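You operate a simulated robot arm through the tools that you are given. There is no shell and no other tool. Be economical: measure what you need, move in short steps, check, and stop when the job is done.

You are at the controls of a simulated two-armed robot. One attempt, no reset.

Task
Pick up the grey roller from the oven bench with one hand, pass it to the other hand and put it on the shelf under the oven bench. Set down upright: grey roller.

Only the result counts: the job must be done as asked and must still hold three seconds after the hand-in. Knocking over, shifting, dropping, spilling or breaking anything else fails it.

Robot
Two 7-joint arms with two-finger grippers on one trunk, on a base that drives. Base frame: it is fixed to the floor where the robot stands at the start and does not move with it; the origin is under the middle of the robot, x ahead of it, y to its left, z up; the surface under the hand at the start is at about z = 850. Readings come in mm, degrees, newtons and seconds.
The left shoulder is at the start at [149, 216, 1011], the right one opposite. With the tool pointing down near the work surface each hand reaches from about 100 to 880 mm from the robot's upright axis, wherever it stands, measured 20 degrees to its own side. Places, roughly: shelf under the oven bench [600, -300, 400]. Payload 3.18 kg a hand.
The TCP of each hand is the grasp point between the finger pads, 30 mm short of the fingertips. In the tool frame z runs along the fingers and y along their closing line. Largest opening 144 mm; the body of the gripper starts 103 mm behind the TCP.
Orientation is that of the tool frame in the base frame, as a unit quaternion [x, y, z, w]. With the fingers straight down and closing along the base's y, the tool's x points along the base's -x, its y along +y and its z along -z.

Tools
- The arms move only by the tool jog_arm. It takes "left_moves", "right_moves" or both (then of equal length, played together; a hand with none holds still); each is a list of rows, each a list of 7 numbers: the shift along the tool's x, y, z in mm, then the turn, a rotation vector about the tool's x, y, z in degrees, then the closure, from 0 (fully open) to 1 (shut). In form: [[x, y, z, rx, ry, rz, fingers], ...]. A call has 1 to 20 rows; each row is the pose to reach, as a shift and turn from the pose commanded when the call began, along the tool's axes at that moment. A row lasts 0.2 s, in which the tool goes at most 50 mm and 8.6 degrees; a call with a longer step from one row to the next is refused whole, and so is a gripper value outside its range. A pose out of reach is approached as far as the arm can. The call stops where the force on the tool passes 40 N (or 10 N more than at its start, if that is more) or the arm is blocked; 0.2 s more then pass. The fingers move at their own pace and stop on an object; they squeeze with about 39 N. The grip force told is the motor's: it shows also when the fingers shut on nothing. Time passes only in rows, and 0.2 s behind the last, so rows that repeat a pose let the fingers close. It gives the time, the measured TCP pose, the force on the tool (base axes), the opening and the grip force at its end, in the units of the frame above (readings bear some noise), with the torque about the TCP (base axes, N m) and any sound that the robot's microphone picked up.
- Cameras (640 x 400 px; columns grow to the right, rows downward): "scene" is now at [291.6, 1.1, 1219.6]; the picture's right is [0.01, -1.00, 0.00], its down [-0.27, -0.00, -0.96] and it looks along [0.96, 0.01, -0.27] (base axes); focal length 214 px, centre (320, 200). "left" rides on the left gripper at [77, -16, -143] in its tool frame; the picture's right is [0.21, 0.98, 0.00], its down [-0.84, 0.18, -0.51] and it looks along [-0.50, 0.11, 0.86] (tool axes); focal length 218 px, centre (320, 200). "right" rides on the right gripper at [76, 16, -143] in its tool frame; the picture's right is [-0.21, 0.98, 0.00], its down [-0.84, -0.18, -0.51] and it looks along [-0.50, -0.11, 0.86] (tool axes); focal length 218 px, centre (320, 200). There is no depth. A picture from a camera that has moved, and an enlarged one, comes with that camera's place and axes in the base frame and with its lens.
- capture(camera): a new picture of that camera. It takes no simulated time.
- slide_trunk(by): slides the trunk up (or, below 0, down) by that many mm; the arms and the scene camera ride with it, the base frame stays. It gives what a move gives, with no picture.
- roll_base(legs): drives the robot by 1 to 6 legs, each [ahead, left, turn to the left] in mm, mm and degrees, along the robot's own axes; the way and the turn of a leg run together, so that a leg with both is an arc; at most 1500 mm and 180 degrees a leg. The arms and the cameras ride along, it lands a little off, and it stops where it bumps. It gives what a move gives.
- aim_head(pan, tilt): turns the head with the scene camera to pan (to the left, within 80 degrees either way) and tilt (down, from -29 to 69), counted from straight ahead of the robot. It gives what a move gives.
- zoom(camera, box): a new picture of the part [left, top, right, bottom] of that camera's present view, enlarged. It takes no simulated time.
- finish_job(): hands the job in; it is judged then, once.

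Work in short steps. Places have to be worked out from the pictures, the camera data and where the tool is seen: move nearer, look again, correct. Check each grasp and each placing, and mend what went wrong. You have 120 turns and 108 pictures in all, those below and enlarged ones among them. Open the grippers and draw the arms clear of the work before you hand the job in, unless the task says otherwise; then end with one line.

The tools are called as a command line: name --argument value ..., lists and objects as JSON in quotes. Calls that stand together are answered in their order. jog_arm: Moves the arms, as the interface text tells. Its arguments: {"type":"object","properties":{"left_moves":{"type":"array","items":{"type":"array","items":{"type":"number"}}},"right_moves":{"type":"array","items":{"type":"array","items":{"type":"number"}}}},"required":[]} The other tools are called the same way: slide_trunk (by) slides the trunk up or down; roll_base (legs) drives the base; aim_head (pan, tilt) turns the head that bears the scene camera; capture (camera) takes a picture; zoom (camera, box) takes an enlarged picture of a part of a camera's view; finish_job () hands the job in.

At the start:

```text
t: 0.0
left_eef_pos: [413.2, 89.8, 1153.1]
left_tcp_rot: [-0.007, 1.0, 0.002, 0.0]
left_contact_force: [68.8, -24.6, -16.8]
left_ft_torque: [4.16, 9.1, 3.55]
left_opening: 144.1
left_grip_force: 0.0
right_eef_pos: [352.8, -225.2, 1155.9]
right_tcp_rot: [0.0, 1.0, 0.0, 0.0]
right_contact_force: [-0.2, -0.3, -0.3]
right_ft_torque: [0.0, 0.01, -0.02]
right_opening: 143.9
right_grip_force: 0.0
trunk travel left (down, up): [-100.0, 269.0]
robot x, y, heading: [0.6, 0.3, -0.1]
head pan, tilt: [-52.1, 51.2]
```

scene: 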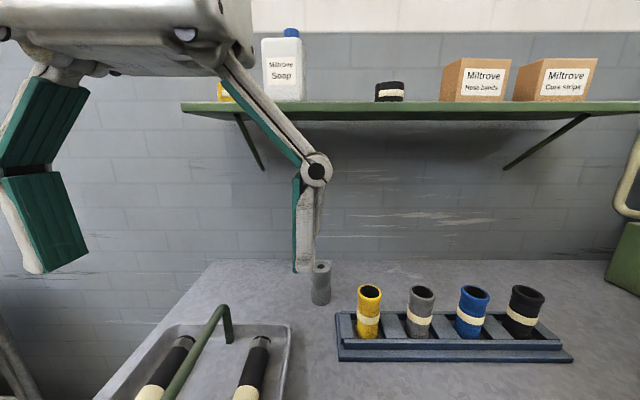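
right: 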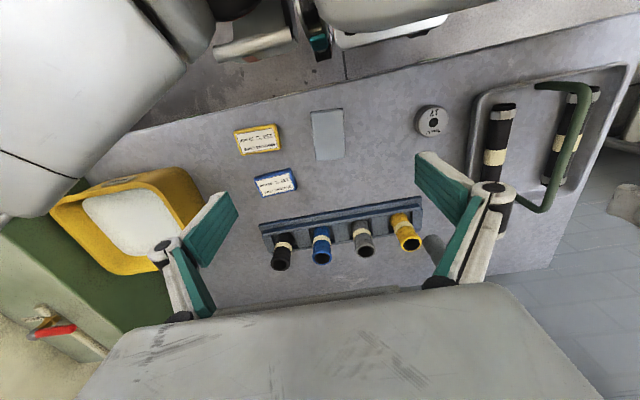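
left: 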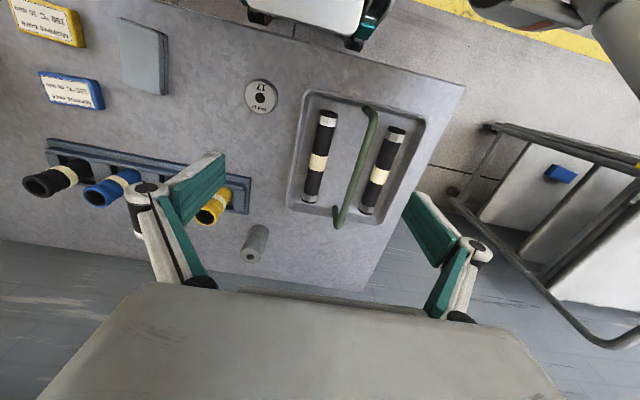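

I'll first take a fresh look at the scene, since the head readings and camera direction don't obviously agree and the left arm shows a force.

capture --camera "scene"

zoom --camera "left" --box '[0, 60, 320, 300]'

zoom --camera "right" --box '[220, 90, 460, 290]'

```text
104 pictures are left
camera scene: at [291.6, 1.1, 1219.6], right [0.01, -1.0, 0.0], down [-0.27, 0.0, -0.96], along [0.96, 0.01, -0.27], focal length 214 px, centre (320, 200)
```

scene: 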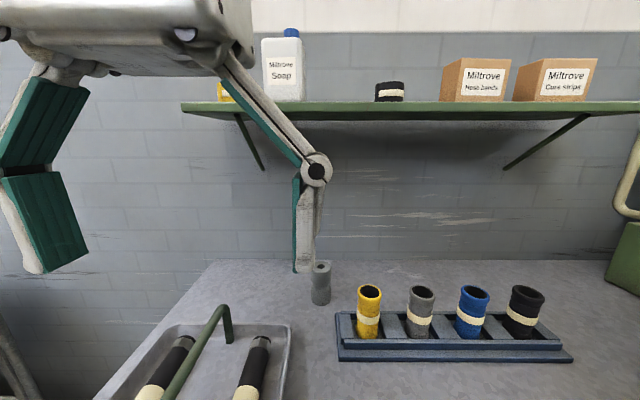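

```text
1.67 times, centred on (160, 180) of left
camera zoom: at [338.1, 72.2, 1295.5], right [-0.22, 0.98, 0.0], down [0.84, 0.19, 0.51], along [0.5, 0.12, -0.86], focal length 364 px, centre (587, 233)
```

zoom: 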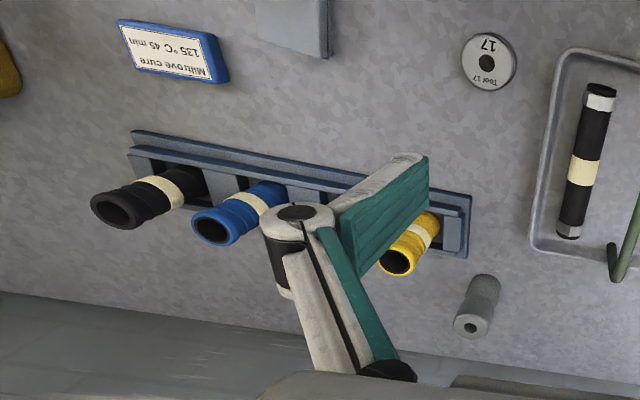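

```text
2.00 times, centred on (340, 190) of right
camera zoom: at [277.6, -209.0, 1298.4], right [0.21, 0.98, 0.0], down [0.84, -0.18, 0.51], along [0.49, -0.11, -0.86], focal length 436 px, centre (280, 220)
```

zoom: 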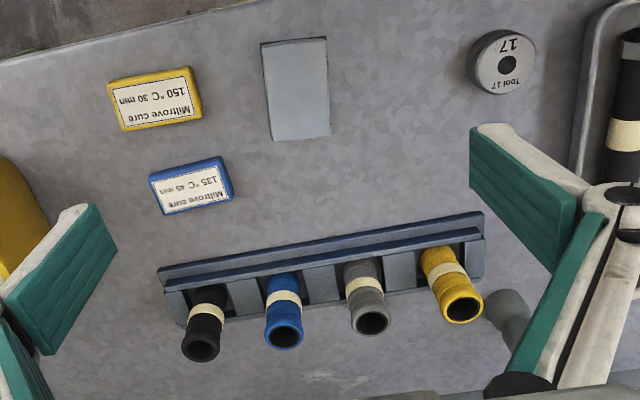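

The plain grey cylinder with an axle hole stands beside a rack of banded sleeves (one of them grey). I'll aim the head down to see more of the bench and the shelf below, and learn how the head's readings relate to the view.

aim_head --pan 0 --tilt 60

capture --camera "scene"

```text
t: 1.2
left_eef_pos: [417.7, 88.8, 1151.4]
left_tcp_rot: [-0.007, 1.0, 0.002, 0.0]
left_contact_force: [47.4, 30.0, -32.7]
left_ft_torque: [-4.15, 4.25, -2.29]
left_opening: 143.9
left_grip_force: 0.0
right_eef_pos: [352.6, -225.5, 1155.7]
right_tcp_rot: [-0.001, 1.0, 0.0, -0.001]
right_contact_force: [0.0, -0.3, -0.1]
right_ft_torque: [0.03, -0.04, 0.0]
right_opening: 143.9
right_grip_force: 0.0
trunk travel left (down, up): [-100.0, 269.0]
robot x, y, heading: [-0.7, 1.4, -0.0]
head pan, tilt: [0.0, 60.0]
```

```text
101 pictures are left
camera scene: at [291.7, 1.0, 1217.0], right [0.0, -1.0, 0.0], down [-0.3, 0.0, -0.95], along [0.95, 0.0, -0.3], focal length 214 px, centre (320, 200)
```

scene: 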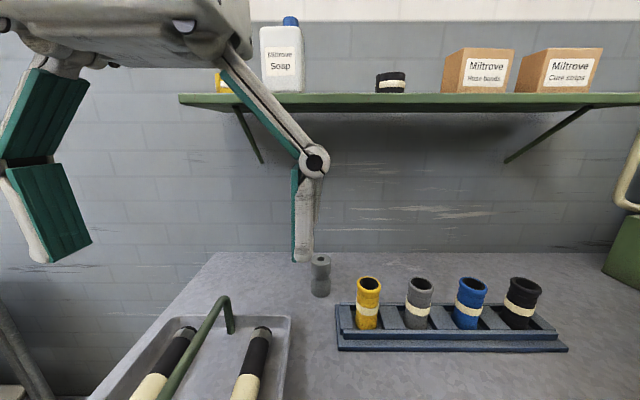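

The head didn't reach 60°: it is pressing on the left gripper, which explains the force. I'll move the left hand away to the left.

jog_arm --left_moves '[[-30, 10, 0, 0, 0, 0, 0], [-50, 40, 0, 0, 0, 0, 0], [-50, 80, 0, 0, 0, 0, 0], [-50, 120, 0, 0, 0, 0, 0], [-50, 150, 0, 0, 0, 0, 0]]'

capture --camera "scene"

```text
t: 2.4
left_eef_pos: [459.8, 236.6, 1143.2]
left_tcp_rot: [-0.007, 1.0, 0.001, 0.001]
left_contact_force: [0.5, -0.4, -0.6]
left_ft_torque: [0.0, 0.0, 0.01]
left_opening: 144.1
left_grip_force: 0.2
left hand out of reach, approached as far as the arm can: row 5
right_eef_pos: [352.9, -224.7, 1155.7]
right_tcp_rot: [0.0, 1.0, 0.0, -0.001]
right_contact_force: [-0.3, 0.2, -0.6]
right_ft_torque: [-0.05, -0.01, 0.0]
right_opening: 143.9
right_grip_force: 0.0
trunk travel left (down, up): [-100.0, 269.0]
robot x, y, heading: [-2.3, -0.6, 0.0]
head pan, tilt: [0.0, 60.0]
```

```text
100 pictures are left
camera scene: at [264.8, 1.0, 1154.9], right [0.0, -1.0, 0.0], down [-0.87, 0.0, -0.5], along [0.5, 0.0, -0.87], focal length 214 px, centre (320, 200)
```

scene: 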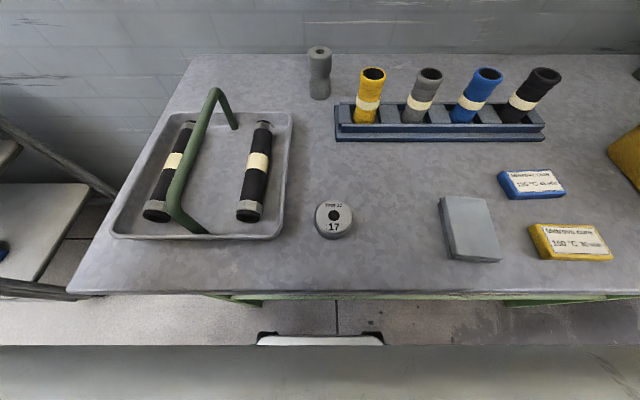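

The head is free now. Zooming on the grey candidates.

zoom --camera "scene" --box '[290, 30, 450, 130]'

zoom --camera "scene" --box '[100, 80, 360, 245]'

capture --camera "left"

capture --camera "right"

```text
4.00 times, centred on (370, 80) of scene
camera zoom: at [264.8, 1.0, 1154.9], right [0.0, -1.0, 0.0], down [-0.87, 0.0, -0.5], along [0.5, 0.0, -0.87], focal length 858 px, centre (120, 680)
```

zoom: 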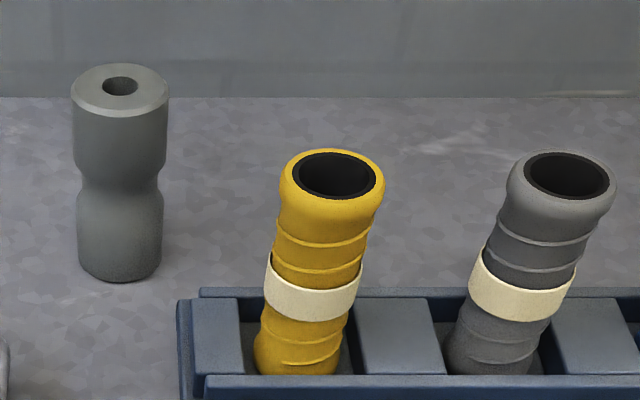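

```text
2.42 times, centred on (230, 162) of scene
camera zoom: at [264.8, 1.0, 1154.9], right [0.0, -1.0, 0.0], down [-0.87, 0.0, -0.5], along [0.5, 0.0, -0.87], focal length 520 px, centre (538, 291)
```

zoom: 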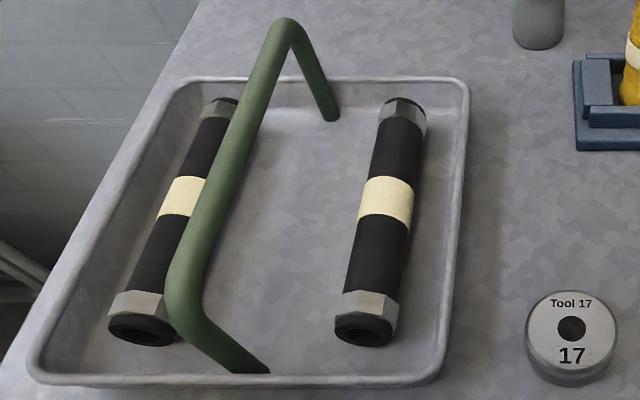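

```text
97 pictures are left
camera left: at [384.3, 218.5, 1286.6], right [-0.22, 0.97, 0.0], down [0.84, 0.19, 0.51], along [0.5, 0.11, -0.86], focal length 218 px, centre (320, 200)
```

left: 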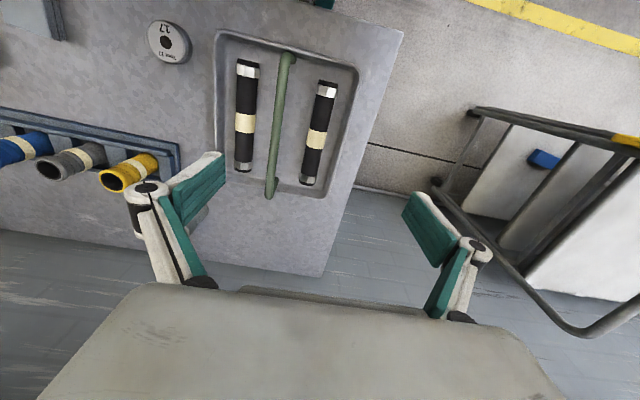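

```text
96 pictures are left
camera right: at [277.4, -208.5, 1298.6], right [0.21, 0.98, 0.0], down [0.84, -0.18, 0.51], along [0.5, -0.11, -0.86], focal length 218 px, centre (320, 200)
```

right: 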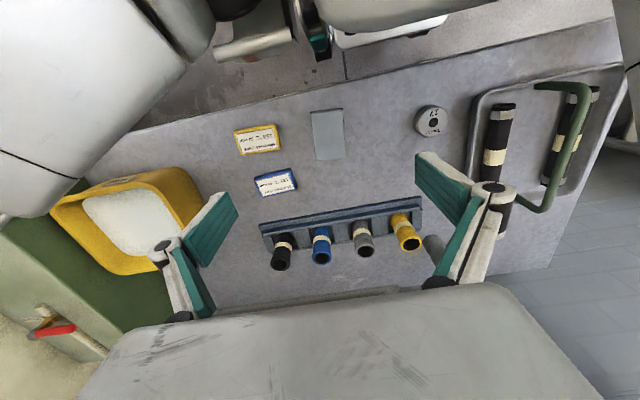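

The plain waisted grey cylinder with a bore, at about (716, 1), is the roller; the banded pieces in the rack are hoses. To see the shelf under the bench I'll need to back off, so I look to both sides first.

aim_head --pan 80 --tilt 40

capture --camera "scene"

aim_head --pan -80 --tilt 40

capture --camera "scene"

```text
t: 3.9
left_eef_pos: [461.1, 235.1, 1143.3]
left_tcp_rot: [-0.008, 1.0, 0.001, 0.001]
left_contact_force: [-0.4, -0.3, -0.9]
left_ft_torque: [0.0, -0.01, 0.0]
left_opening: 144.3
left_grip_force: 0.1
right_eef_pos: [352.6, -225.3, 1156.9]
right_tcp_rot: [-0.001, 1.0, 0.0, 0.0]
right_contact_force: [-0.4, -0.7, -0.1]
right_ft_torque: [0.0, -0.01, 0.01]
right_opening: 143.9
right_grip_force: 0.0
trunk travel left (down, up): [-100.0, 269.0]
robot x, y, heading: [2.1, -0.1, 0.0]
head pan, tilt: [80.0, 40.0]
```

```text
95 pictures are left
camera scene: at [213.0, 84.3, 1181.6], right [0.98, -0.17, 0.0], down [-0.11, -0.63, -0.77], along [0.13, 0.75, -0.64], focal length 214 px, centre (320, 200)
```

scene: 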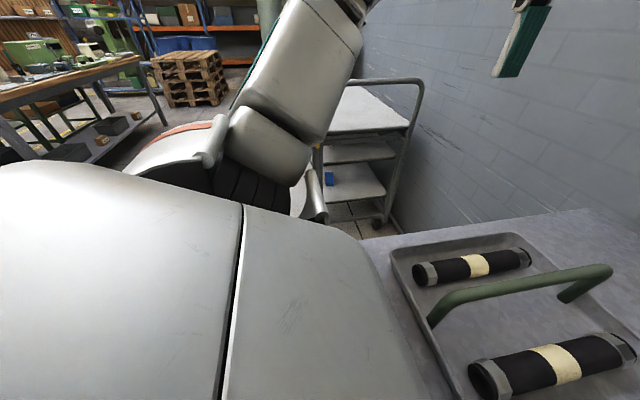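

```text
t: 6.4
left_eef_pos: [460.4, 234.6, 1144.7]
left_tcp_rot: [-0.008, 1.0, 0.0, 0.001]
left_contact_force: [-1.0, 0.0, -0.2]
left_ft_torque: [0.0, 0.03, 0.0]
left_opening: 143.9
left_grip_force: 0.1
right_eef_pos: [352.5, -225.1, 1155.2]
right_tcp_rot: [0.001, 1.0, 0.0, 0.0]
right_contact_force: [-0.3, 0.2, 0.1]
right_ft_torque: [0.0, 0.01, -0.02]
right_opening: 144.0
right_grip_force: 0.0
trunk travel left (down, up): [-100.0, 269.0]
robot x, y, heading: [1.0, -0.9, 0.1]
head pan, tilt: [-80.0, 40.0]
```

```text
94 pictures are left
camera scene: at [212.9, -83.1, 1181.7], right [-0.98, -0.17, 0.0], down [-0.11, 0.63, -0.77], along [0.13, -0.75, -0.64], focal length 214 px, centre (320, 200)
```

scene: 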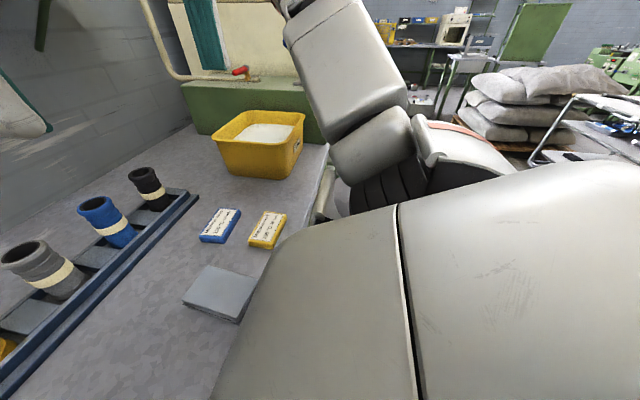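

The surroundings are clear behind-ish. Now I check how far the wall shelf above the bench juts out, using trunk parallax.

aim_head --pan 0 --tilt 20

capture --camera "scene"

slide_trunk --by -95

capture --camera "scene"

```text
t: 7.9
left_eef_pos: [461.8, 235.0, 1143.8]
left_tcp_rot: [-0.007, 1.0, 0.002, 0.001]
left_contact_force: [0.0, -0.2, -0.1]
left_ft_torque: [0.0, 0.0, -0.03]
left_opening: 144.0
left_grip_force: 0.2
right_eef_pos: [354.4, -224.7, 1155.3]
right_tcp_rot: [0.0, 1.0, 0.0, -0.001]
right_contact_force: [0.2, -0.6, 0.0]
right_ft_torque: [-0.02, -0.01, 0.05]
right_opening: 144.1
right_grip_force: 0.0
trunk travel left (down, up): [-100.0, 269.0]
robot x, y, heading: [-1.1, 1.0, -0.0]
head pan, tilt: [0.0, 20.0]
```

```text
93 pictures are left
camera scene: at [291.3, 0.5, 1213.1], right [0.0, -1.0, 0.0], down [-0.34, 0.0, -0.94], along [0.94, 0.0, -0.34], focal length 214 px, centre (320, 200)
```

scene: 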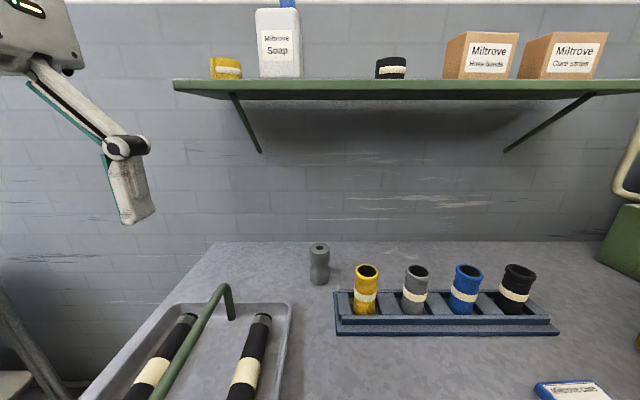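

```text
t: 9.2
left_eef_pos: [539.4, 234.9, 927.8]
left_tcp_rot: [-0.007, 0.985, 0.002, -0.174]
left_contact_force: [0.0, 0.9, 0.5]
left_ft_torque: [-0.02, -0.06, -0.01]
left_opening: 143.9
left_grip_force: 0.0
right_eef_pos: [418.6, -225.0, 1006.6]
right_tcp_rot: [0.0, 0.992, 0.002, -0.126]
right_contact_force: [-0.4, 1.2, -0.4]
right_ft_torque: [0.0, -0.09, -0.01]
right_opening: 144.2
right_grip_force: 0.1
trunk travel left (down, up): [-5.0, 364.0]
robot x, y, heading: [-3.2, -0.9, 0.0]
head pan, tilt: [0.0, 20.0]
```

```text
92 pictures are left
camera scene: at [378.0, 0.6, 1089.9], right [0.0, -1.0, 0.0], down [-0.34, 0.0, -0.94], along [0.94, 0.0, -0.34], focal length 214 px, centre (320, 200)
```

scene: 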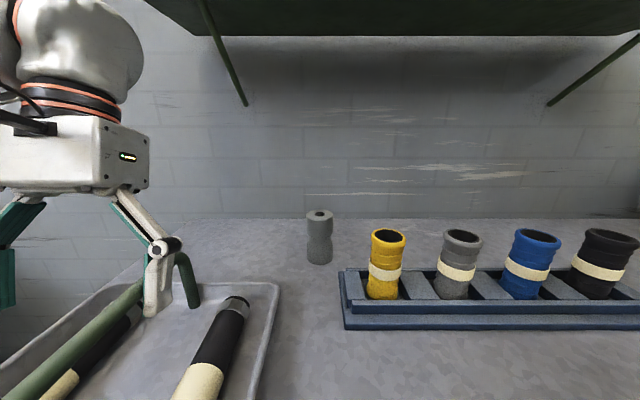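

The "slide" also leans the torso, bringing the left hand down by the tray handle without contact. The wall shelf is at z≈1270 with its front edge around x≈780, so I'll pick with a tool tilted back. First I return the trunk up.

slide_trunk --by 95

aim_head --pan 0 --tilt 45

capture --camera "scene"

```text
t: 10.5
left_eef_pos: [495.6, 235.2, 1100.4]
left_tcp_rot: [-0.009, 0.998, 0.001, -0.069]
left_contact_force: [0.8, -0.3, 0.2]
left_ft_torque: [-0.02, 0.03, 0.01]
left_opening: 143.9
left_grip_force: 0.0
right_eef_pos: [421.6, -224.8, 1098.7]
right_tcp_rot: [0.001, 0.992, 0.003, -0.128]
right_contact_force: [0.3, 0.2, -0.8]
right_ft_torque: [0.0, 0.06, 0.01]
right_opening: 143.9
right_grip_force: 0.1
trunk travel left (down, up): [-100.0, 269.0]
robot x, y, heading: [-1.9, -1.6, 0.2]
head pan, tilt: [0.0, 20.0]
```

```text
t: 11.4
left_eef_pos: [493.7, 235.0, 1101.6]
left_tcp_rot: [-0.009, 0.998, 0.001, -0.067]
left_contact_force: [0.3, -0.5, -0.3]
left_ft_torque: [0.01, 0.04, 0.02]
left_opening: 143.8
left_grip_force: 0.1
right_eef_pos: [419.8, -224.8, 1100.9]
right_tcp_rot: [0.0, 0.992, 0.001, -0.127]
right_contact_force: [0.6, 0.2, 0.0]
right_ft_torque: [-0.02, 0.01, 0.0]
right_opening: 143.9
right_grip_force: 0.0
trunk travel left (down, up): [-100.0, 269.0]
robot x, y, heading: [2.0, 1.7, 0.2]
head pan, tilt: [0.0, 45.0]
```

```text
91 pictures are left
camera scene: at [279.4, 0.6, 1174.5], right [0.0, -1.0, 0.0], down [-0.71, 0.0, -0.71], along [0.71, 0.0, -0.71], focal length 214 px, centre (320, 200)
```

scene: 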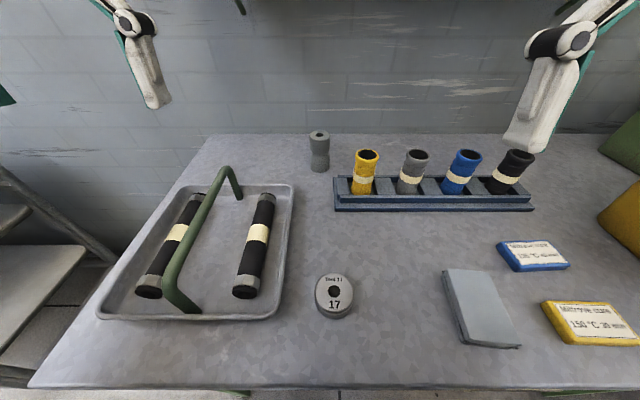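

Left tool is now tilted back 8°. I'll bring the left hand to a pre-grasp point ~120 mm before the roller, tilted 25° forward (wrist away from wall shelf), partly closed to ~100 mm.

jog_arm --left_moves '[[-22, -29, 5, 0, -4.1, 0, 0.3], [-45, -58, 11, 0, -8.2, 0, 0.3], [-67, -88, 16, 0, -12.3, 0, 0.3], [-89, -117, 22, 0, -16.4, 0, 0.3], [-112, -146, 27, 0, -20.4, 0, 0.3], [-134, -175, 33, 0, -24.5, 0, 0.3], [-156, -205, 38, 0, -28.6, 0, 0.3], [-178, -234, 43.5, 0, -32.7, 0, 0.3], [-178, -234, 43.5, 0, -32.7, 0, 0.3]]'

capture --camera "scene"

capture --camera "left"

```text
t: 13.4
left_eef_pos: [666.2, 3.9, 1035.4]
left_tcp_rot: [-0.008, 0.976, 0.004, 0.216]
left_contact_force: [0.1, 0.0, 0.6]
left_ft_torque: [0.0, -0.02, -0.02]
left_opening: 100.8
left_grip_force: 0.1
right_eef_pos: [419.3, -225.2, 1101.3]
right_tcp_rot: [0.0, 0.992, 0.001, -0.126]
right_contact_force: [0.3, -0.1, 0.4]
right_ft_torque: [0.01, -0.01, -0.02]
right_opening: 144.0
right_grip_force: 0.1
trunk travel left (down, up): [-100.0, 269.0]
robot x, y, heading: [-0.2, 0.6, -0.1]
head pan, tilt: [0.0, 45.0]
```

```text
90 pictures are left
camera scene: at [279.2, 1.0, 1174.6], right [0.0, -1.0, 0.0], down [-0.71, 0.0, -0.71], along [0.71, 0.0, -0.71], focal length 214 px, centre (320, 200)
```

scene: 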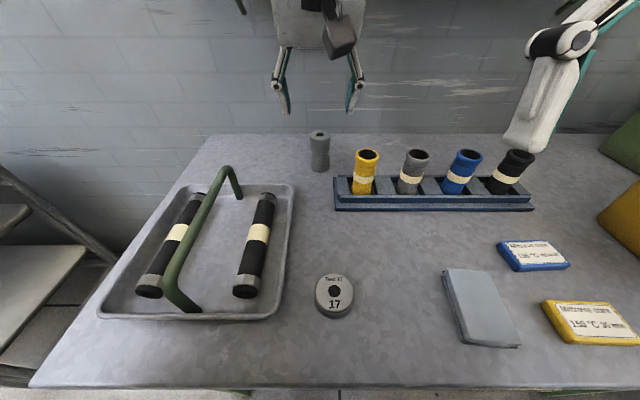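

```text
89 pictures are left
camera left: at [537.6, -14.9, 1132.5], right [-0.21, 0.97, -0.09], down [0.55, 0.19, 0.82], along [0.81, 0.12, -0.57], focal length 218 px, centre (320, 200)
```

left: 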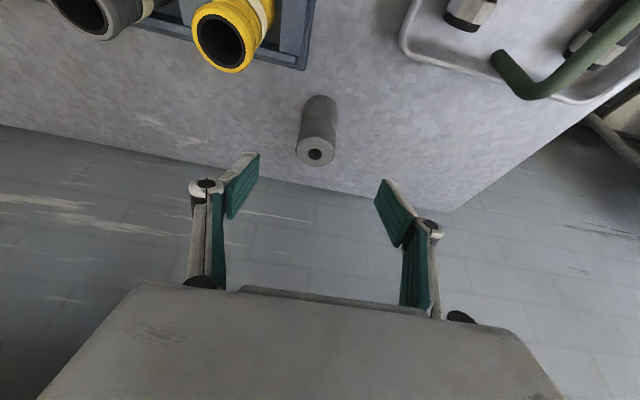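

Triangulating both views: roller top centre ≈ (717, 1, 942), bench ≈ 853. I descend along the tool axis to z≈927, stopping there before closing.

jog_arm --left_moves '[[0, -1, 30, 0, 0, 0, 0.3], [0, -3, 60, 0, 0, 0, 0.3], [0, -4, 90, 0, 0, 0, 0.3], [0, -4, 119, 0, 0, 0, 0.3], [0, -4, 119, 0, 0, 0, 0.3]]'

capture --camera "left"

zoom --camera "scene" --box '[240, 60, 400, 200]'

```text
t: 14.6
left_eef_pos: [718.8, 0.3, 929.4]
left_tcp_rot: [-0.009, 0.976, 0.003, 0.217]
left_contact_force: [-0.8, -0.6, 0.5]
left_ft_torque: [0.03, 0.0, -0.02]
left_opening: 100.6
left_grip_force: 0.1
right_eef_pos: [418.8, -225.1, 1101.7]
right_tcp_rot: [0.0, 0.992, 0.002, -0.126]
right_contact_force: [0.3, -0.4, -0.1]
right_ft_torque: [-0.02, -0.03, 0.01]
right_opening: 144.4
right_grip_force: 0.1
trunk travel left (down, up): [-100.0, 269.0]
robot x, y, heading: [-0.2, -1.1, 0.1]
head pan, tilt: [0.0, 45.0]
```

```text
88 pictures are left
camera left: at [590.6, -17.8, 1026.5], right [-0.21, 0.97, -0.09], down [0.55, 0.19, 0.82], along [0.81, 0.12, -0.57], focal length 218 px, centre (320, 200)
```

left: 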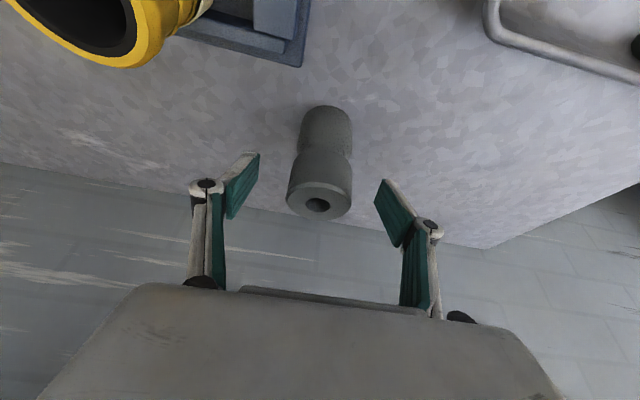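

```text
2.86 times, centred on (320, 130) of scene
camera zoom: at [278.9, 0.6, 1174.7], right [0.0, -1.0, 0.0], down [-0.71, 0.0, -0.71], along [0.71, 0.0, -0.71], focal length 613 px, centre (320, 400)
```

zoom: 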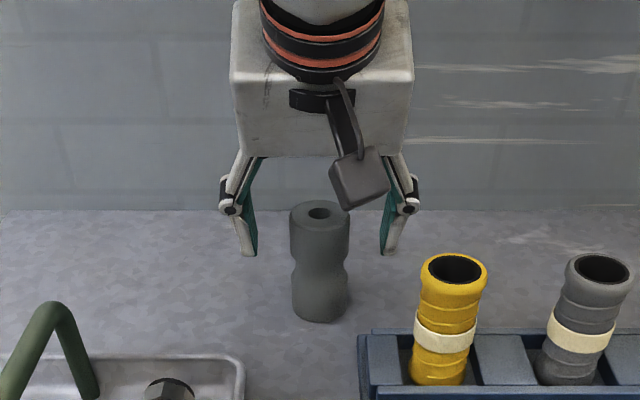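

Tool and roller line up (tips about mid-height, axis centred). Close the left gripper.

jog_arm --left_moves '[[0, 0, 0, 0, 0, 0, 0.6], [0, 0, 0, 0, 0, 0, 1], [0, 0, 0, 0, 0, 0, 1], [0, 0, 0, 0, 0, 0, 1]]'

capture --camera "left"

```text
t: 15.6
left_eef_pos: [719.4, 1.7, 929.3]
left_tcp_rot: [-0.009, 0.976, 0.003, 0.216]
left_contact_force: [0.0, 0.4, 0.7]
left_ft_torque: [0.04, 0.01, -0.03]
left_opening: 45.8
left_grip_force: 38.9
right_eef_pos: [417.9, -223.7, 1100.0]
right_tcp_rot: [0.001, 0.992, 0.002, -0.126]
right_contact_force: [0.6, -0.6, 0.2]
right_ft_torque: [-0.02, -0.02, -0.01]
right_opening: 144.0
right_grip_force: 0.0
trunk travel left (down, up): [-100.0, 269.0]
robot x, y, heading: [-2.2, -2.8, -0.1]
head pan, tilt: [0.0, 45.0]
```

```text
86 pictures are left
camera left: at [591.0, -17.7, 1026.0], right [-0.21, 0.97, -0.09], down [0.55, 0.19, 0.82], along [0.81, 0.12, -0.57], focal length 218 px, centre (320, 200)
```

left: 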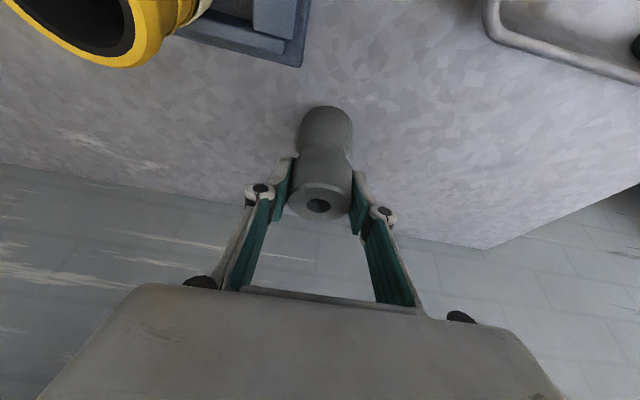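

Grip holds at 45.8 mm with 39 N. Lift 100 mm straight up, in two stages.

jog_arm --left_moves '[[-8.4, 0, -18, 0, 0, 0, 1], [-21, 0, -45, 0, 0, 0, 1], [-38, 0, -82, 0, 0, 0, 1], [-55, 0, -118, 0, 0, 0, 1], [-55, 0, -118, 0, 0, 0, 1]]'

zoom --camera "scene" --box '[220, 0, 420, 200]'

capture --camera "left"

```text
t: 16.8
left_eef_pos: [719.1, 0.8, 1056.6]
left_tcp_rot: [-0.009, 0.977, 0.004, 0.214]
left_contact_force: [-0.2, 0.2, -2.1]
left_ft_torque: [0.02, 0.03, 0.0]
left_opening: 45.8
left_grip_force: 38.8
right_eef_pos: [420.4, -225.5, 1100.8]
right_tcp_rot: [0.0, 0.992, 0.001, -0.128]
right_contact_force: [0.4, -0.2, -0.2]
right_ft_torque: [0.0, 0.03, -0.01]
right_opening: 144.2
right_grip_force: 0.1
trunk travel left (down, up): [-100.0, 269.0]
robot x, y, heading: [0.1, -0.0, -0.0]
head pan, tilt: [0.0, 45.0]
```

```text
2.00 times, centred on (320, 100) of scene
camera zoom: at [280.3, 0.6, 1173.9], right [0.0, -1.0, 0.0], down [-0.71, 0.0, -0.71], along [0.71, 0.0, -0.71], focal length 429 px, centre (320, 400)
```

zoom: 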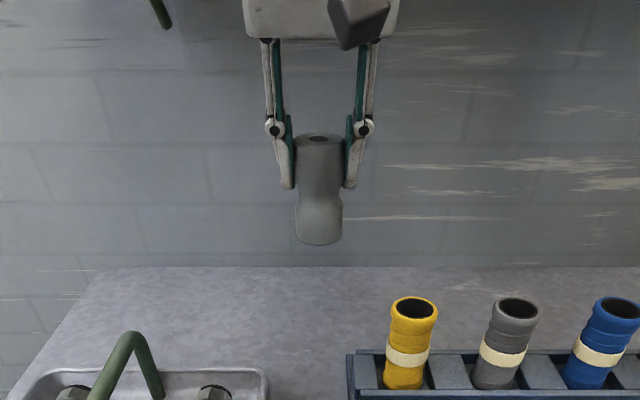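

```text
84 pictures are left
camera left: at [590.7, -17.5, 1153.3], right [-0.21, 0.97, -0.09], down [0.55, 0.19, 0.81], along [0.81, 0.12, -0.57], focal length 218 px, centre (320, 200)
```

left: 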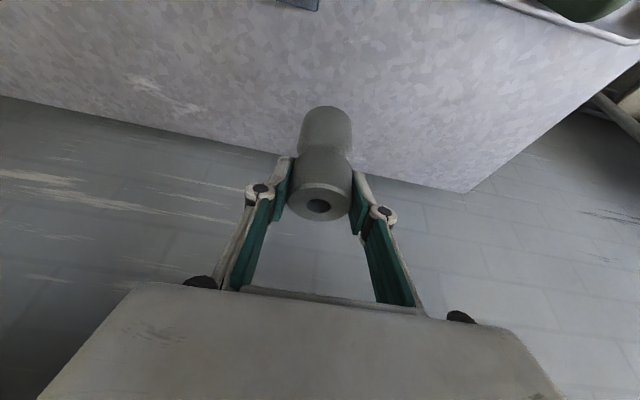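

Roller is lifted cleanly. Draw it back 160 mm over the bench, then drive backward to look under the bench.

jog_arm --left_moves '[[36, 0, -17, 0, 0, 0, 1], [73, 0, -34, 0, 0, 0, 1], [109, 0, -51, 0, 0, 0, 1], [145, 0, -68, 0, 0, 0, 1], [145, 0, -68, 0, 0, 0, 1]]'

roll_base --legs '[[-400, 0, 0], [-400, 0, 0]]'

aim_head --pan -15 --tilt 40

capture --camera "scene"

```text
t: 18.0
left_eef_pos: [559.4, -3.3, 1053.2]
left_tcp_rot: [-0.008, 0.976, 0.003, 0.215]
left_contact_force: [-0.6, -0.3, -2.6]
left_ft_torque: [-0.01, 0.02, -0.03]
left_opening: 45.8
left_grip_force: 39.2
right_eef_pos: [421.2, -224.8, 1101.0]
right_tcp_rot: [-0.001, 0.992, 0.002, -0.128]
right_contact_force: [-0.8, 0.6, -0.5]
right_ft_torque: [0.02, 0.01, 0.02]
right_opening: 144.1
right_grip_force: 0.0
trunk travel left (down, up): [-100.0, 269.0]
robot x, y, heading: [3.3, 1.7, -0.1]
head pan, tilt: [0.0, 45.0]
```

```text
t: 21.8
left_eef_pos: [-31.7, -5.1, 1055.2]
left_tcp_rot: [-0.007, 0.976, 0.002, 0.217]
left_contact_force: [-0.9, 0.4, -1.3]
left_ft_torque: [-0.01, 0.0, -0.03]
left_opening: 45.9
left_grip_force: 38.8
right_eef_pos: [-171.4, -225.4, 1102.9]
right_tcp_rot: [-0.002, 0.992, 0.001, -0.124]
right_contact_force: [0.0, 0.2, 0.1]
right_ft_torque: [0.03, 0.02, 0.0]
right_opening: 144.0
right_grip_force: 0.1
trunk travel left (down, up): [-100.0, 269.0]
robot x, y, heading: [-587.6, -2.4, 0.0]
head pan, tilt: [0.0, 45.0]
stopped in leg 2: the robot was blocked; the commanded pose is now the measured one
```

```text
t: 22.6
left_eef_pos: [-32.0, -6.0, 1055.2]
left_tcp_rot: [-0.007, 0.976, 0.002, 0.218]
left_contact_force: [0.4, 0.4, -2.8]
left_ft_torque: [-0.02, -0.01, 0.03]
left_opening: 45.6
left_grip_force: 39.0
right_eef_pos: [-172.2, -225.6, 1103.0]
right_tcp_rot: [-0.002, 0.992, 0.002, -0.124]
right_contact_force: [0.7, 0.1, -0.5]
right_ft_torque: [0.01, -0.03, -0.02]
right_opening: 144.3
right_grip_force: 0.1
trunk travel left (down, up): [-100.0, 269.0]
robot x, y, heading: [-588.9, -3.3, 0.0]
head pan, tilt: [-15.0, 40.0]
```

```text
83 pictures are left
camera scene: at [-310.2, -23.2, 1181.6], right [-0.26, -0.97, 0.0], down [-0.62, 0.17, -0.77], along [0.74, -0.2, -0.64], focal length 214 px, centre (320, 200)
```

scene: 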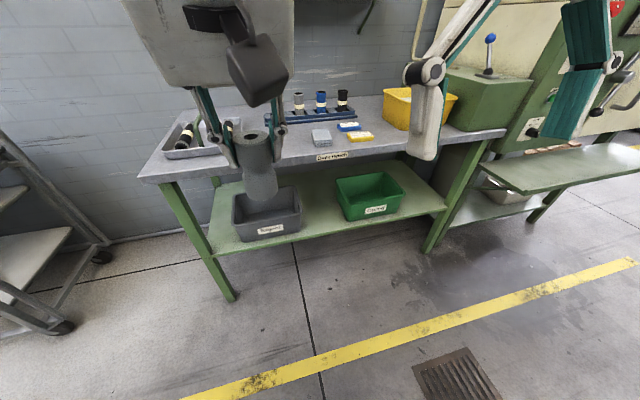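

Blocked at −590, but the shelf under the bench is in view, with a grey bin and a green bin. Zooming on it.

zoom --camera "scene" --box '[140, 130, 460, 310]'

```text
2.00 times, centred on (300, 220) of scene
camera zoom: at [-310.2, -23.2, 1181.6], right [-0.26, -0.97, 0.0], down [-0.62, 0.17, -0.77], along [0.74, -0.2, -0.64], focal length 429 px, centre (360, 160)
```

zoom: 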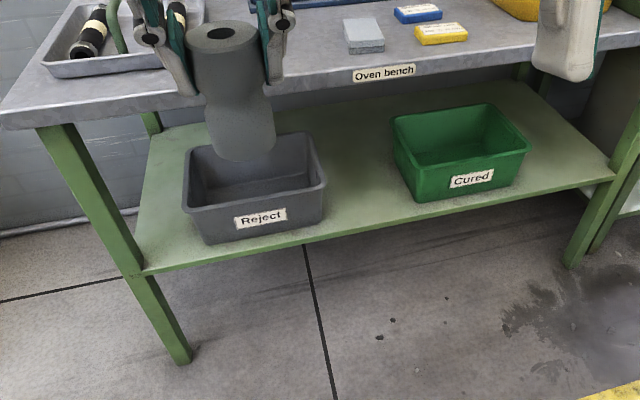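

The shelf (front edge x≈355, z≈400) has a "Reject" bin (y≈−116…158) and a "Cured" bin (y≈−356…−644); the free gap around y≈−236 is the place. I'll hand over here in free space: edge forward off the obstacle, then extend left forward and turn the right hand to point forward.

roll_base --legs '[[50, 0, 0]]'

aim_head --pan 0 --tilt 35

jog_arm --left_moves '[[-26, 13, 12, 0, 0, 0, 1], [-52, 25, 24, 0, 0, 0, 1], [-78, 38, 36, 0, 0, 0, 1], [-104, 50, 48, 0, 0, 0, 1], [-130, 63, 60, 0, 0, 0, 1], [-130, 63, 60, 0, 0, 0, 1], [-130, 63, 60, 0, 0, 0, 1], [-130, 63, 60, 0, 0, 0, 1], [-130, 63, 60, 0, 0, 0, 1], [-130, 63, 60, 0, 0, 0, 1], [-130, 63, 60, 0, 0, 0, 1], [-130, 63, 60, 0, 0, 0, 1]]' --right_moves '[[-24.5, 0, 0.8, 0, -8, 0, 0], [-49, 0, 1.6, 0, -16, 0, 0], [-73.5, 0, 2.4, 0, -24, 0, 0], [-98, 0, 3.2, 0, -32, 0, 0], [-122.5, 0, 4, 0, -40, 0, 0], [-147, 0, 4.8, 0, -48, 0, 0], [-171.5, 0, 5.6, 0, -56, 0, 0], [-196, 0, 6.4, 0, -64, 0, 0], [-220.5, 0, 7.2, 0, -72, 0, 0], [-245, 0, 8, 0, -80, 0, 0], [-269.5, 0, 8.8, 0, -88, 0, 0], [-294.8, 0, 9.6, 0, -96.5, 0, 0]]'

capture --camera "scene"

```text
t: 23.5
left_eef_pos: [16.9, -5.7, 1055.5]
left_tcp_rot: [-0.007, 0.976, 0.002, 0.217]
left_contact_force: [0.2, 0.5, -1.7]
left_ft_torque: [-0.03, 0.03, 0.0]
left_opening: 45.9
left_grip_force: 38.8
right_eef_pos: [-123.1, -225.6, 1103.4]
right_tcp_rot: [-0.002, 0.992, 0.003, -0.124]
right_contact_force: [-0.4, -0.1, -0.4]
right_ft_torque: [-0.01, 0.05, -0.01]
right_opening: 144.0
right_grip_force: 0.0
trunk travel left (down, up): [-100.0, 269.0]
robot x, y, heading: [-543.9, 2.2, 0.0]
head pan, tilt: [-15.0, 40.0]
```

```text
t: 24.2
left_eef_pos: [16.7, -5.5, 1054.3]
left_tcp_rot: [-0.007, 0.976, 0.003, 0.218]
left_contact_force: [-0.1, 0.4, -2.1]
left_ft_torque: [0.02, 0.0, 0.0]
left_opening: 45.7
left_grip_force: 38.9
right_eef_pos: [-123.8, -225.0, 1102.8]
right_tcp_rot: [-0.001, 0.992, 0.001, -0.124]
right_contact_force: [0.3, -0.1, -0.2]
right_ft_torque: [0.01, 0.01, 0.0]
right_opening: 143.9
right_grip_force: 0.1
trunk travel left (down, up): [-100.0, 269.0]
robot x, y, heading: [-542.2, -0.4, -0.4]
head pan, tilt: [0.0, 35.0]
```

```text
t: 26.9
left_eef_pos: [156.8, 62.2, 1052.4]
left_tcp_rot: [-0.007, 0.976, 0.002, 0.216]
left_contact_force: [0.6, 0.0, -2.0]
left_ft_torque: [-0.02, 0.02, 0.01]
left_opening: 45.8
left_grip_force: 39.7
right_eef_pos: [123.1, -243.5, 1041.4]
right_tcp_rot: [0.001, 0.807, 0.002, 0.591]
right_contact_force: [0.5, 0.1, -0.4]
right_ft_torque: [-0.02, -0.01, -0.04]
right_opening: 143.8
right_grip_force: 0.1
right hand out of reach, approached as far as the arm can: row 11, 12
trunk travel left (down, up): [-100.0, 269.0]
robot x, y, heading: [-539.0, -3.3, -0.1]
head pan, tilt: [0.0, 35.0]
```

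```text
81 pictures are left
camera scene: at [-255.0, -0.9, 1189.2], right [0.0, -1.0, 0.0], down [-0.57, 0.0, -0.82], along [0.82, 0.0, -0.57], focal length 214 px, centre (320, 200)
```

scene: 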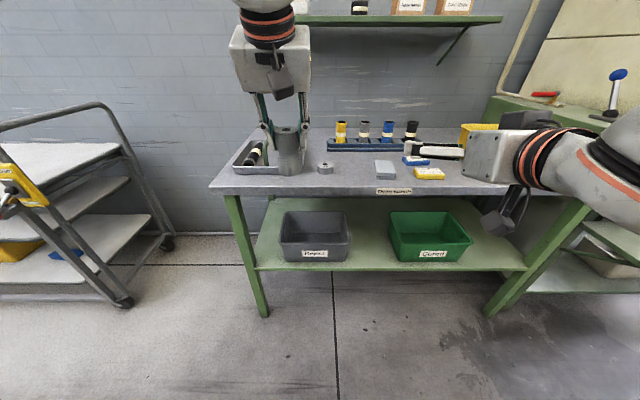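

The view of bins and shelf gap is good. The right hand is at 17° down; now yaw it 60° to the left while bringing it to a pre-handover spot 150 mm from the roller.

jog_arm --right_moves '[[4.2, 22, -4.2, -7.15, 0, -2.25, 0], [8.4, 44, -8.4, -14.3, 0, -4.5, 0], [12.6, 66, -12.6, -21.45, 0, -6.75, 0], [16.8, 88, -16.8, -28.6, 0, -9, 0], [21, 110, -21, -35.75, 0, -11.25, 0], [25.2, 132, -25.2, -42.9, 0, -13.5, 0], [29.4, 154, -29.4, -50, 0, -15.75, 0], [33.6, 176, -33.5, -57.2, 0, -18, 0], [33.6, 176, -33.5, -57.2, 0, -18, 0]]'

capture --camera "scene"

capture --camera "right"

```text
t: 28.9
left_eef_pos: [156.4, 61.7, 1053.1]
left_tcp_rot: [-0.007, 0.976, 0.002, 0.217]
left_contact_force: [-0.1, -0.6, -1.0]
left_ft_torque: [-0.03, 0.02, 0.02]
left_opening: 45.8
left_grip_force: 39.0
right_eef_pos: [79.7, -69.3, 1019.8]
right_tcp_rot: [-0.401, 0.698, 0.298, 0.513]
right_contact_force: [0.1, -1.0, 0.4]
right_ft_torque: [0.03, 0.03, -0.01]
right_opening: 143.9
right_grip_force: 0.0
trunk travel left (down, up): [-100.0, 269.0]
robot x, y, heading: [-539.9, -4.0, 0.2]
head pan, tilt: [0.0, 35.0]
```

```text
80 pictures are left
camera scene: at [-255.5, -1.4, 1189.3], right [0.0, -1.0, 0.0], down [-0.57, 0.0, -0.82], along [0.82, 0.0, -0.57], focal length 214 px, centre (320, 200)
```

scene: 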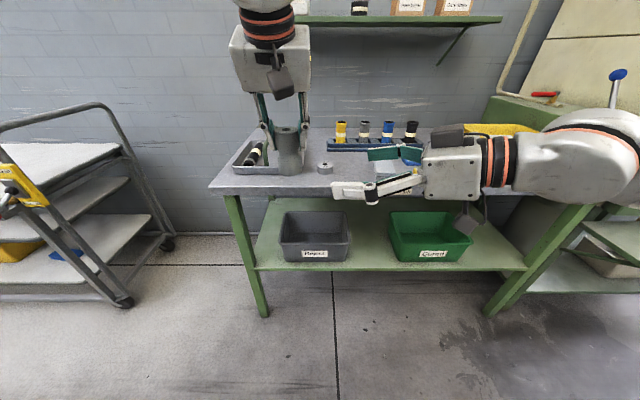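

```text
79 pictures are left
camera right: at [-13.7, -199.3, 988.5], right [-0.81, 0.54, 0.21], down [0.04, -0.3, 0.95], along [0.58, 0.79, 0.22], focal length 218 px, centre (320, 200)
```

right: 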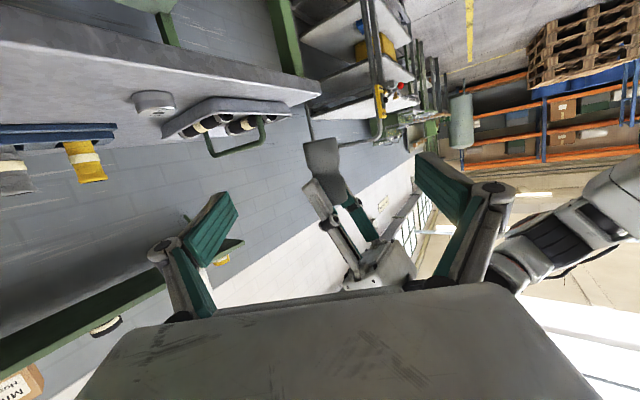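

Roller appears between the right fingers as predicted. Level the right hand to 8° down.

jog_arm --right_moves '[[0, 0, 0, 0, -4.8, 0, 0], [0, 0, 0, 0, -9.5, 0, 0], [0, 0, 0, 0, -9.5, 0, 0]]'

zoom --camera "right" --box '[220, 80, 420, 280]'

zoom --camera "scene" --box '[220, 80, 420, 240]'

```text
t: 29.6
left_eef_pos: [156.2, 62.1, 1054.3]
left_tcp_rot: [-0.008, 0.976, 0.002, 0.216]
left_contact_force: [-0.7, -0.3, -1.7]
left_ft_torque: [-0.04, 0.01, -0.03]
left_opening: 45.6
left_grip_force: 38.7
right_eef_pos: [79.2, -68.1, 1018.6]
right_tcp_rot: [-0.374, 0.654, 0.33, 0.568]
right_contact_force: [-0.8, 0.3, 0.2]
right_ft_torque: [0.02, 0.0, 0.0]
right_opening: 144.0
right_grip_force: 0.0
trunk travel left (down, up): [-100.0, 269.0]
robot x, y, heading: [-539.3, 1.8, -0.0]
head pan, tilt: [0.0, 35.0]
```

```text
2.00 times, centred on (320, 180) of right
camera zoom: at [-10.5, -191.9, 962.3], right [-0.83, 0.51, 0.21], down [-0.03, -0.43, 0.9], along [0.56, 0.74, 0.37], focal length 436 px, centre (320, 240)
```

zoom: 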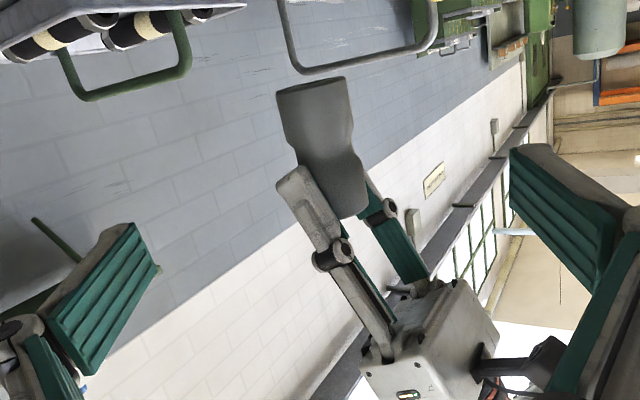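

```text
2.50 times, centred on (320, 160) of scene
camera zoom: at [-255.5, -1.2, 1189.4], right [0.0, -1.0, 0.0], down [-0.57, 0.0, -0.82], along [0.82, 0.0, -0.57], focal length 536 px, centre (320, 300)
```

zoom: 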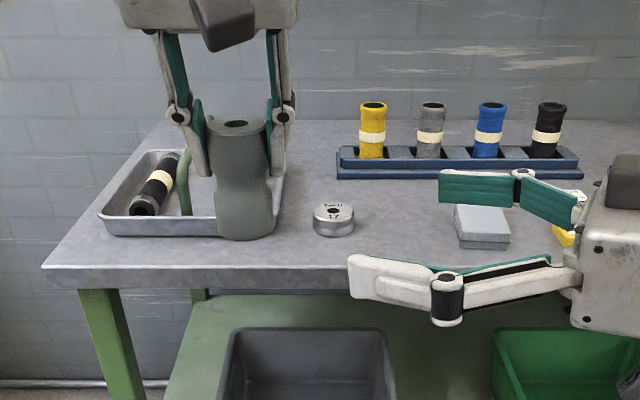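

Geometry agrees within a few mm. Advance the right hand along its axis toward the lower half of the roller, in two steps; first 85 mm.

jog_arm --right_moves '[[0, 0, 28, 0, 0, 0, 0.33], [-0.5, 0, 57, 0, 0, 0, 0.33], [-0.6, -0.4, 85, 0, 0, 0, 0.33], [-0.6, -0.4, 85, 0, 0, 0, 0.33]]'

zoom --camera "right" --box '[170, 50, 490, 250]'

zoom --camera "scene" --box '[220, 80, 420, 240]'

```text
t: 30.6
left_eef_pos: [155.9, 60.8, 1053.5]
left_tcp_rot: [-0.007, 0.976, 0.002, 0.218]
left_contact_force: [0.3, 0.8, -2.4]
left_ft_torque: [-0.03, 0.01, -0.04]
left_opening: 45.7
left_grip_force: 39.2
right_eef_pos: [123.6, 4.5, 1004.4]
right_tcp_rot: [-0.374, 0.655, 0.329, 0.568]
right_contact_force: [0.3, 0.2, -0.1]
right_ft_torque: [0.0, 0.01, 0.0]
right_opening: 96.2
right_grip_force: 0.1
trunk travel left (down, up): [-100.0, 269.0]
robot x, y, heading: [-542.9, 0.0, -0.4]
head pan, tilt: [0.0, 35.0]
```

```text
2.00 times, centred on (330, 150) of right
camera zoom: at [32.9, -118.6, 949.2], right [-0.83, 0.51, 0.21], down [-0.03, -0.43, 0.9], along [0.56, 0.74, 0.37], focal length 436 px, centre (300, 300)
```

zoom: 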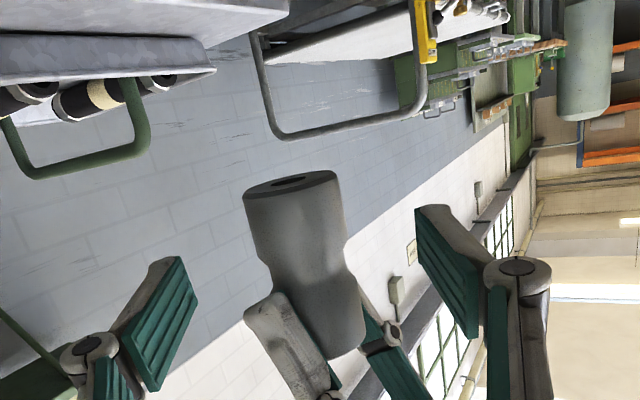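

```text
2.50 times, centred on (320, 160) of scene
camera zoom: at [-255.6, -1.5, 1189.4], right [0.0, -1.0, 0.0], down [-0.57, 0.0, -0.82], along [0.82, 0.0, -0.57], focal length 536 px, centre (320, 300)
```

zoom: 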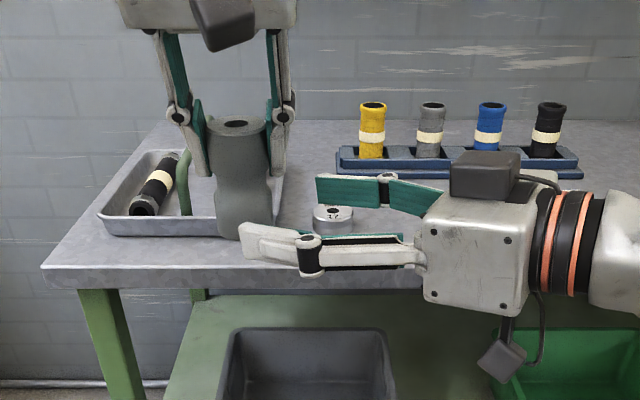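

Roller is centred between the right fingers, left tips well above. Advance the remaining 55 mm.

jog_arm --right_moves '[[-1, 0.5, 20, 0, 0, 0, 0.33], [-2, 1, 38, 0, 0, 0, 0.33], [-2.5, 1, 55, 0, 0, 0, 0.33], [-2.5, 1, 55, 0, 0, 0, 0.33]]'

zoom --camera "right" --box '[170, 50, 490, 250]'

zoom --camera "scene" --box '[230, 80, 390, 200]'

```text
t: 31.6
left_eef_pos: [157.6, 60.9, 1053.3]
left_tcp_rot: [-0.007, 0.976, 0.002, 0.218]
left_contact_force: [-0.2, 0.2, -2.4]
left_ft_torque: [-0.01, 0.01, -0.02]
left_opening: 45.4
left_grip_force: 38.9
right_eef_pos: [148.4, 52.3, 1001.4]
right_tcp_rot: [-0.375, 0.654, 0.33, 0.568]
right_contact_force: [-0.7, -0.9, 0.3]
right_ft_torque: [-0.01, -0.02, 0.03]
right_opening: 96.5
right_grip_force: 0.0
trunk travel left (down, up): [-100.0, 269.0]
robot x, y, heading: [-541.7, -0.5, 0.1]
head pan, tilt: [0.0, 35.0]
```

```text
2.00 times, centred on (330, 150) of right
camera zoom: at [59.6, -70.6, 945.2], right [-0.83, 0.51, 0.21], down [-0.03, -0.43, 0.9], along [0.56, 0.74, 0.37], focal length 436 px, centre (300, 300)
```

zoom: 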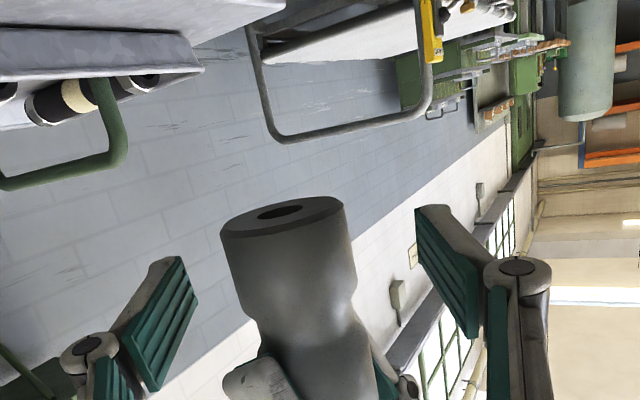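

```text
3.33 times, centred on (310, 140) of scene
camera zoom: at [-255.4, -1.4, 1189.3], right [0.0, -1.0, 0.0], down [-0.57, 0.0, -0.82], along [0.82, 0.0, -0.57], focal length 715 px, centre (353, 400)
```

zoom: 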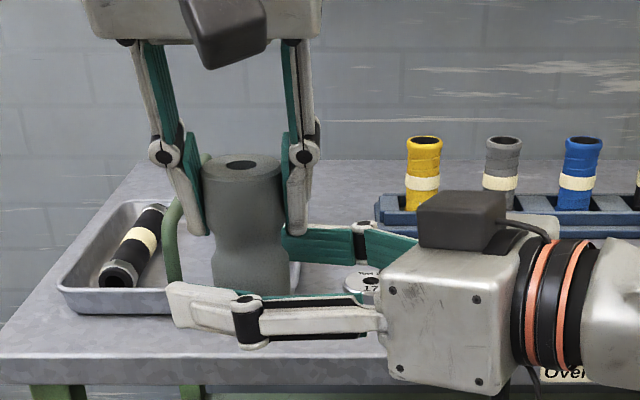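

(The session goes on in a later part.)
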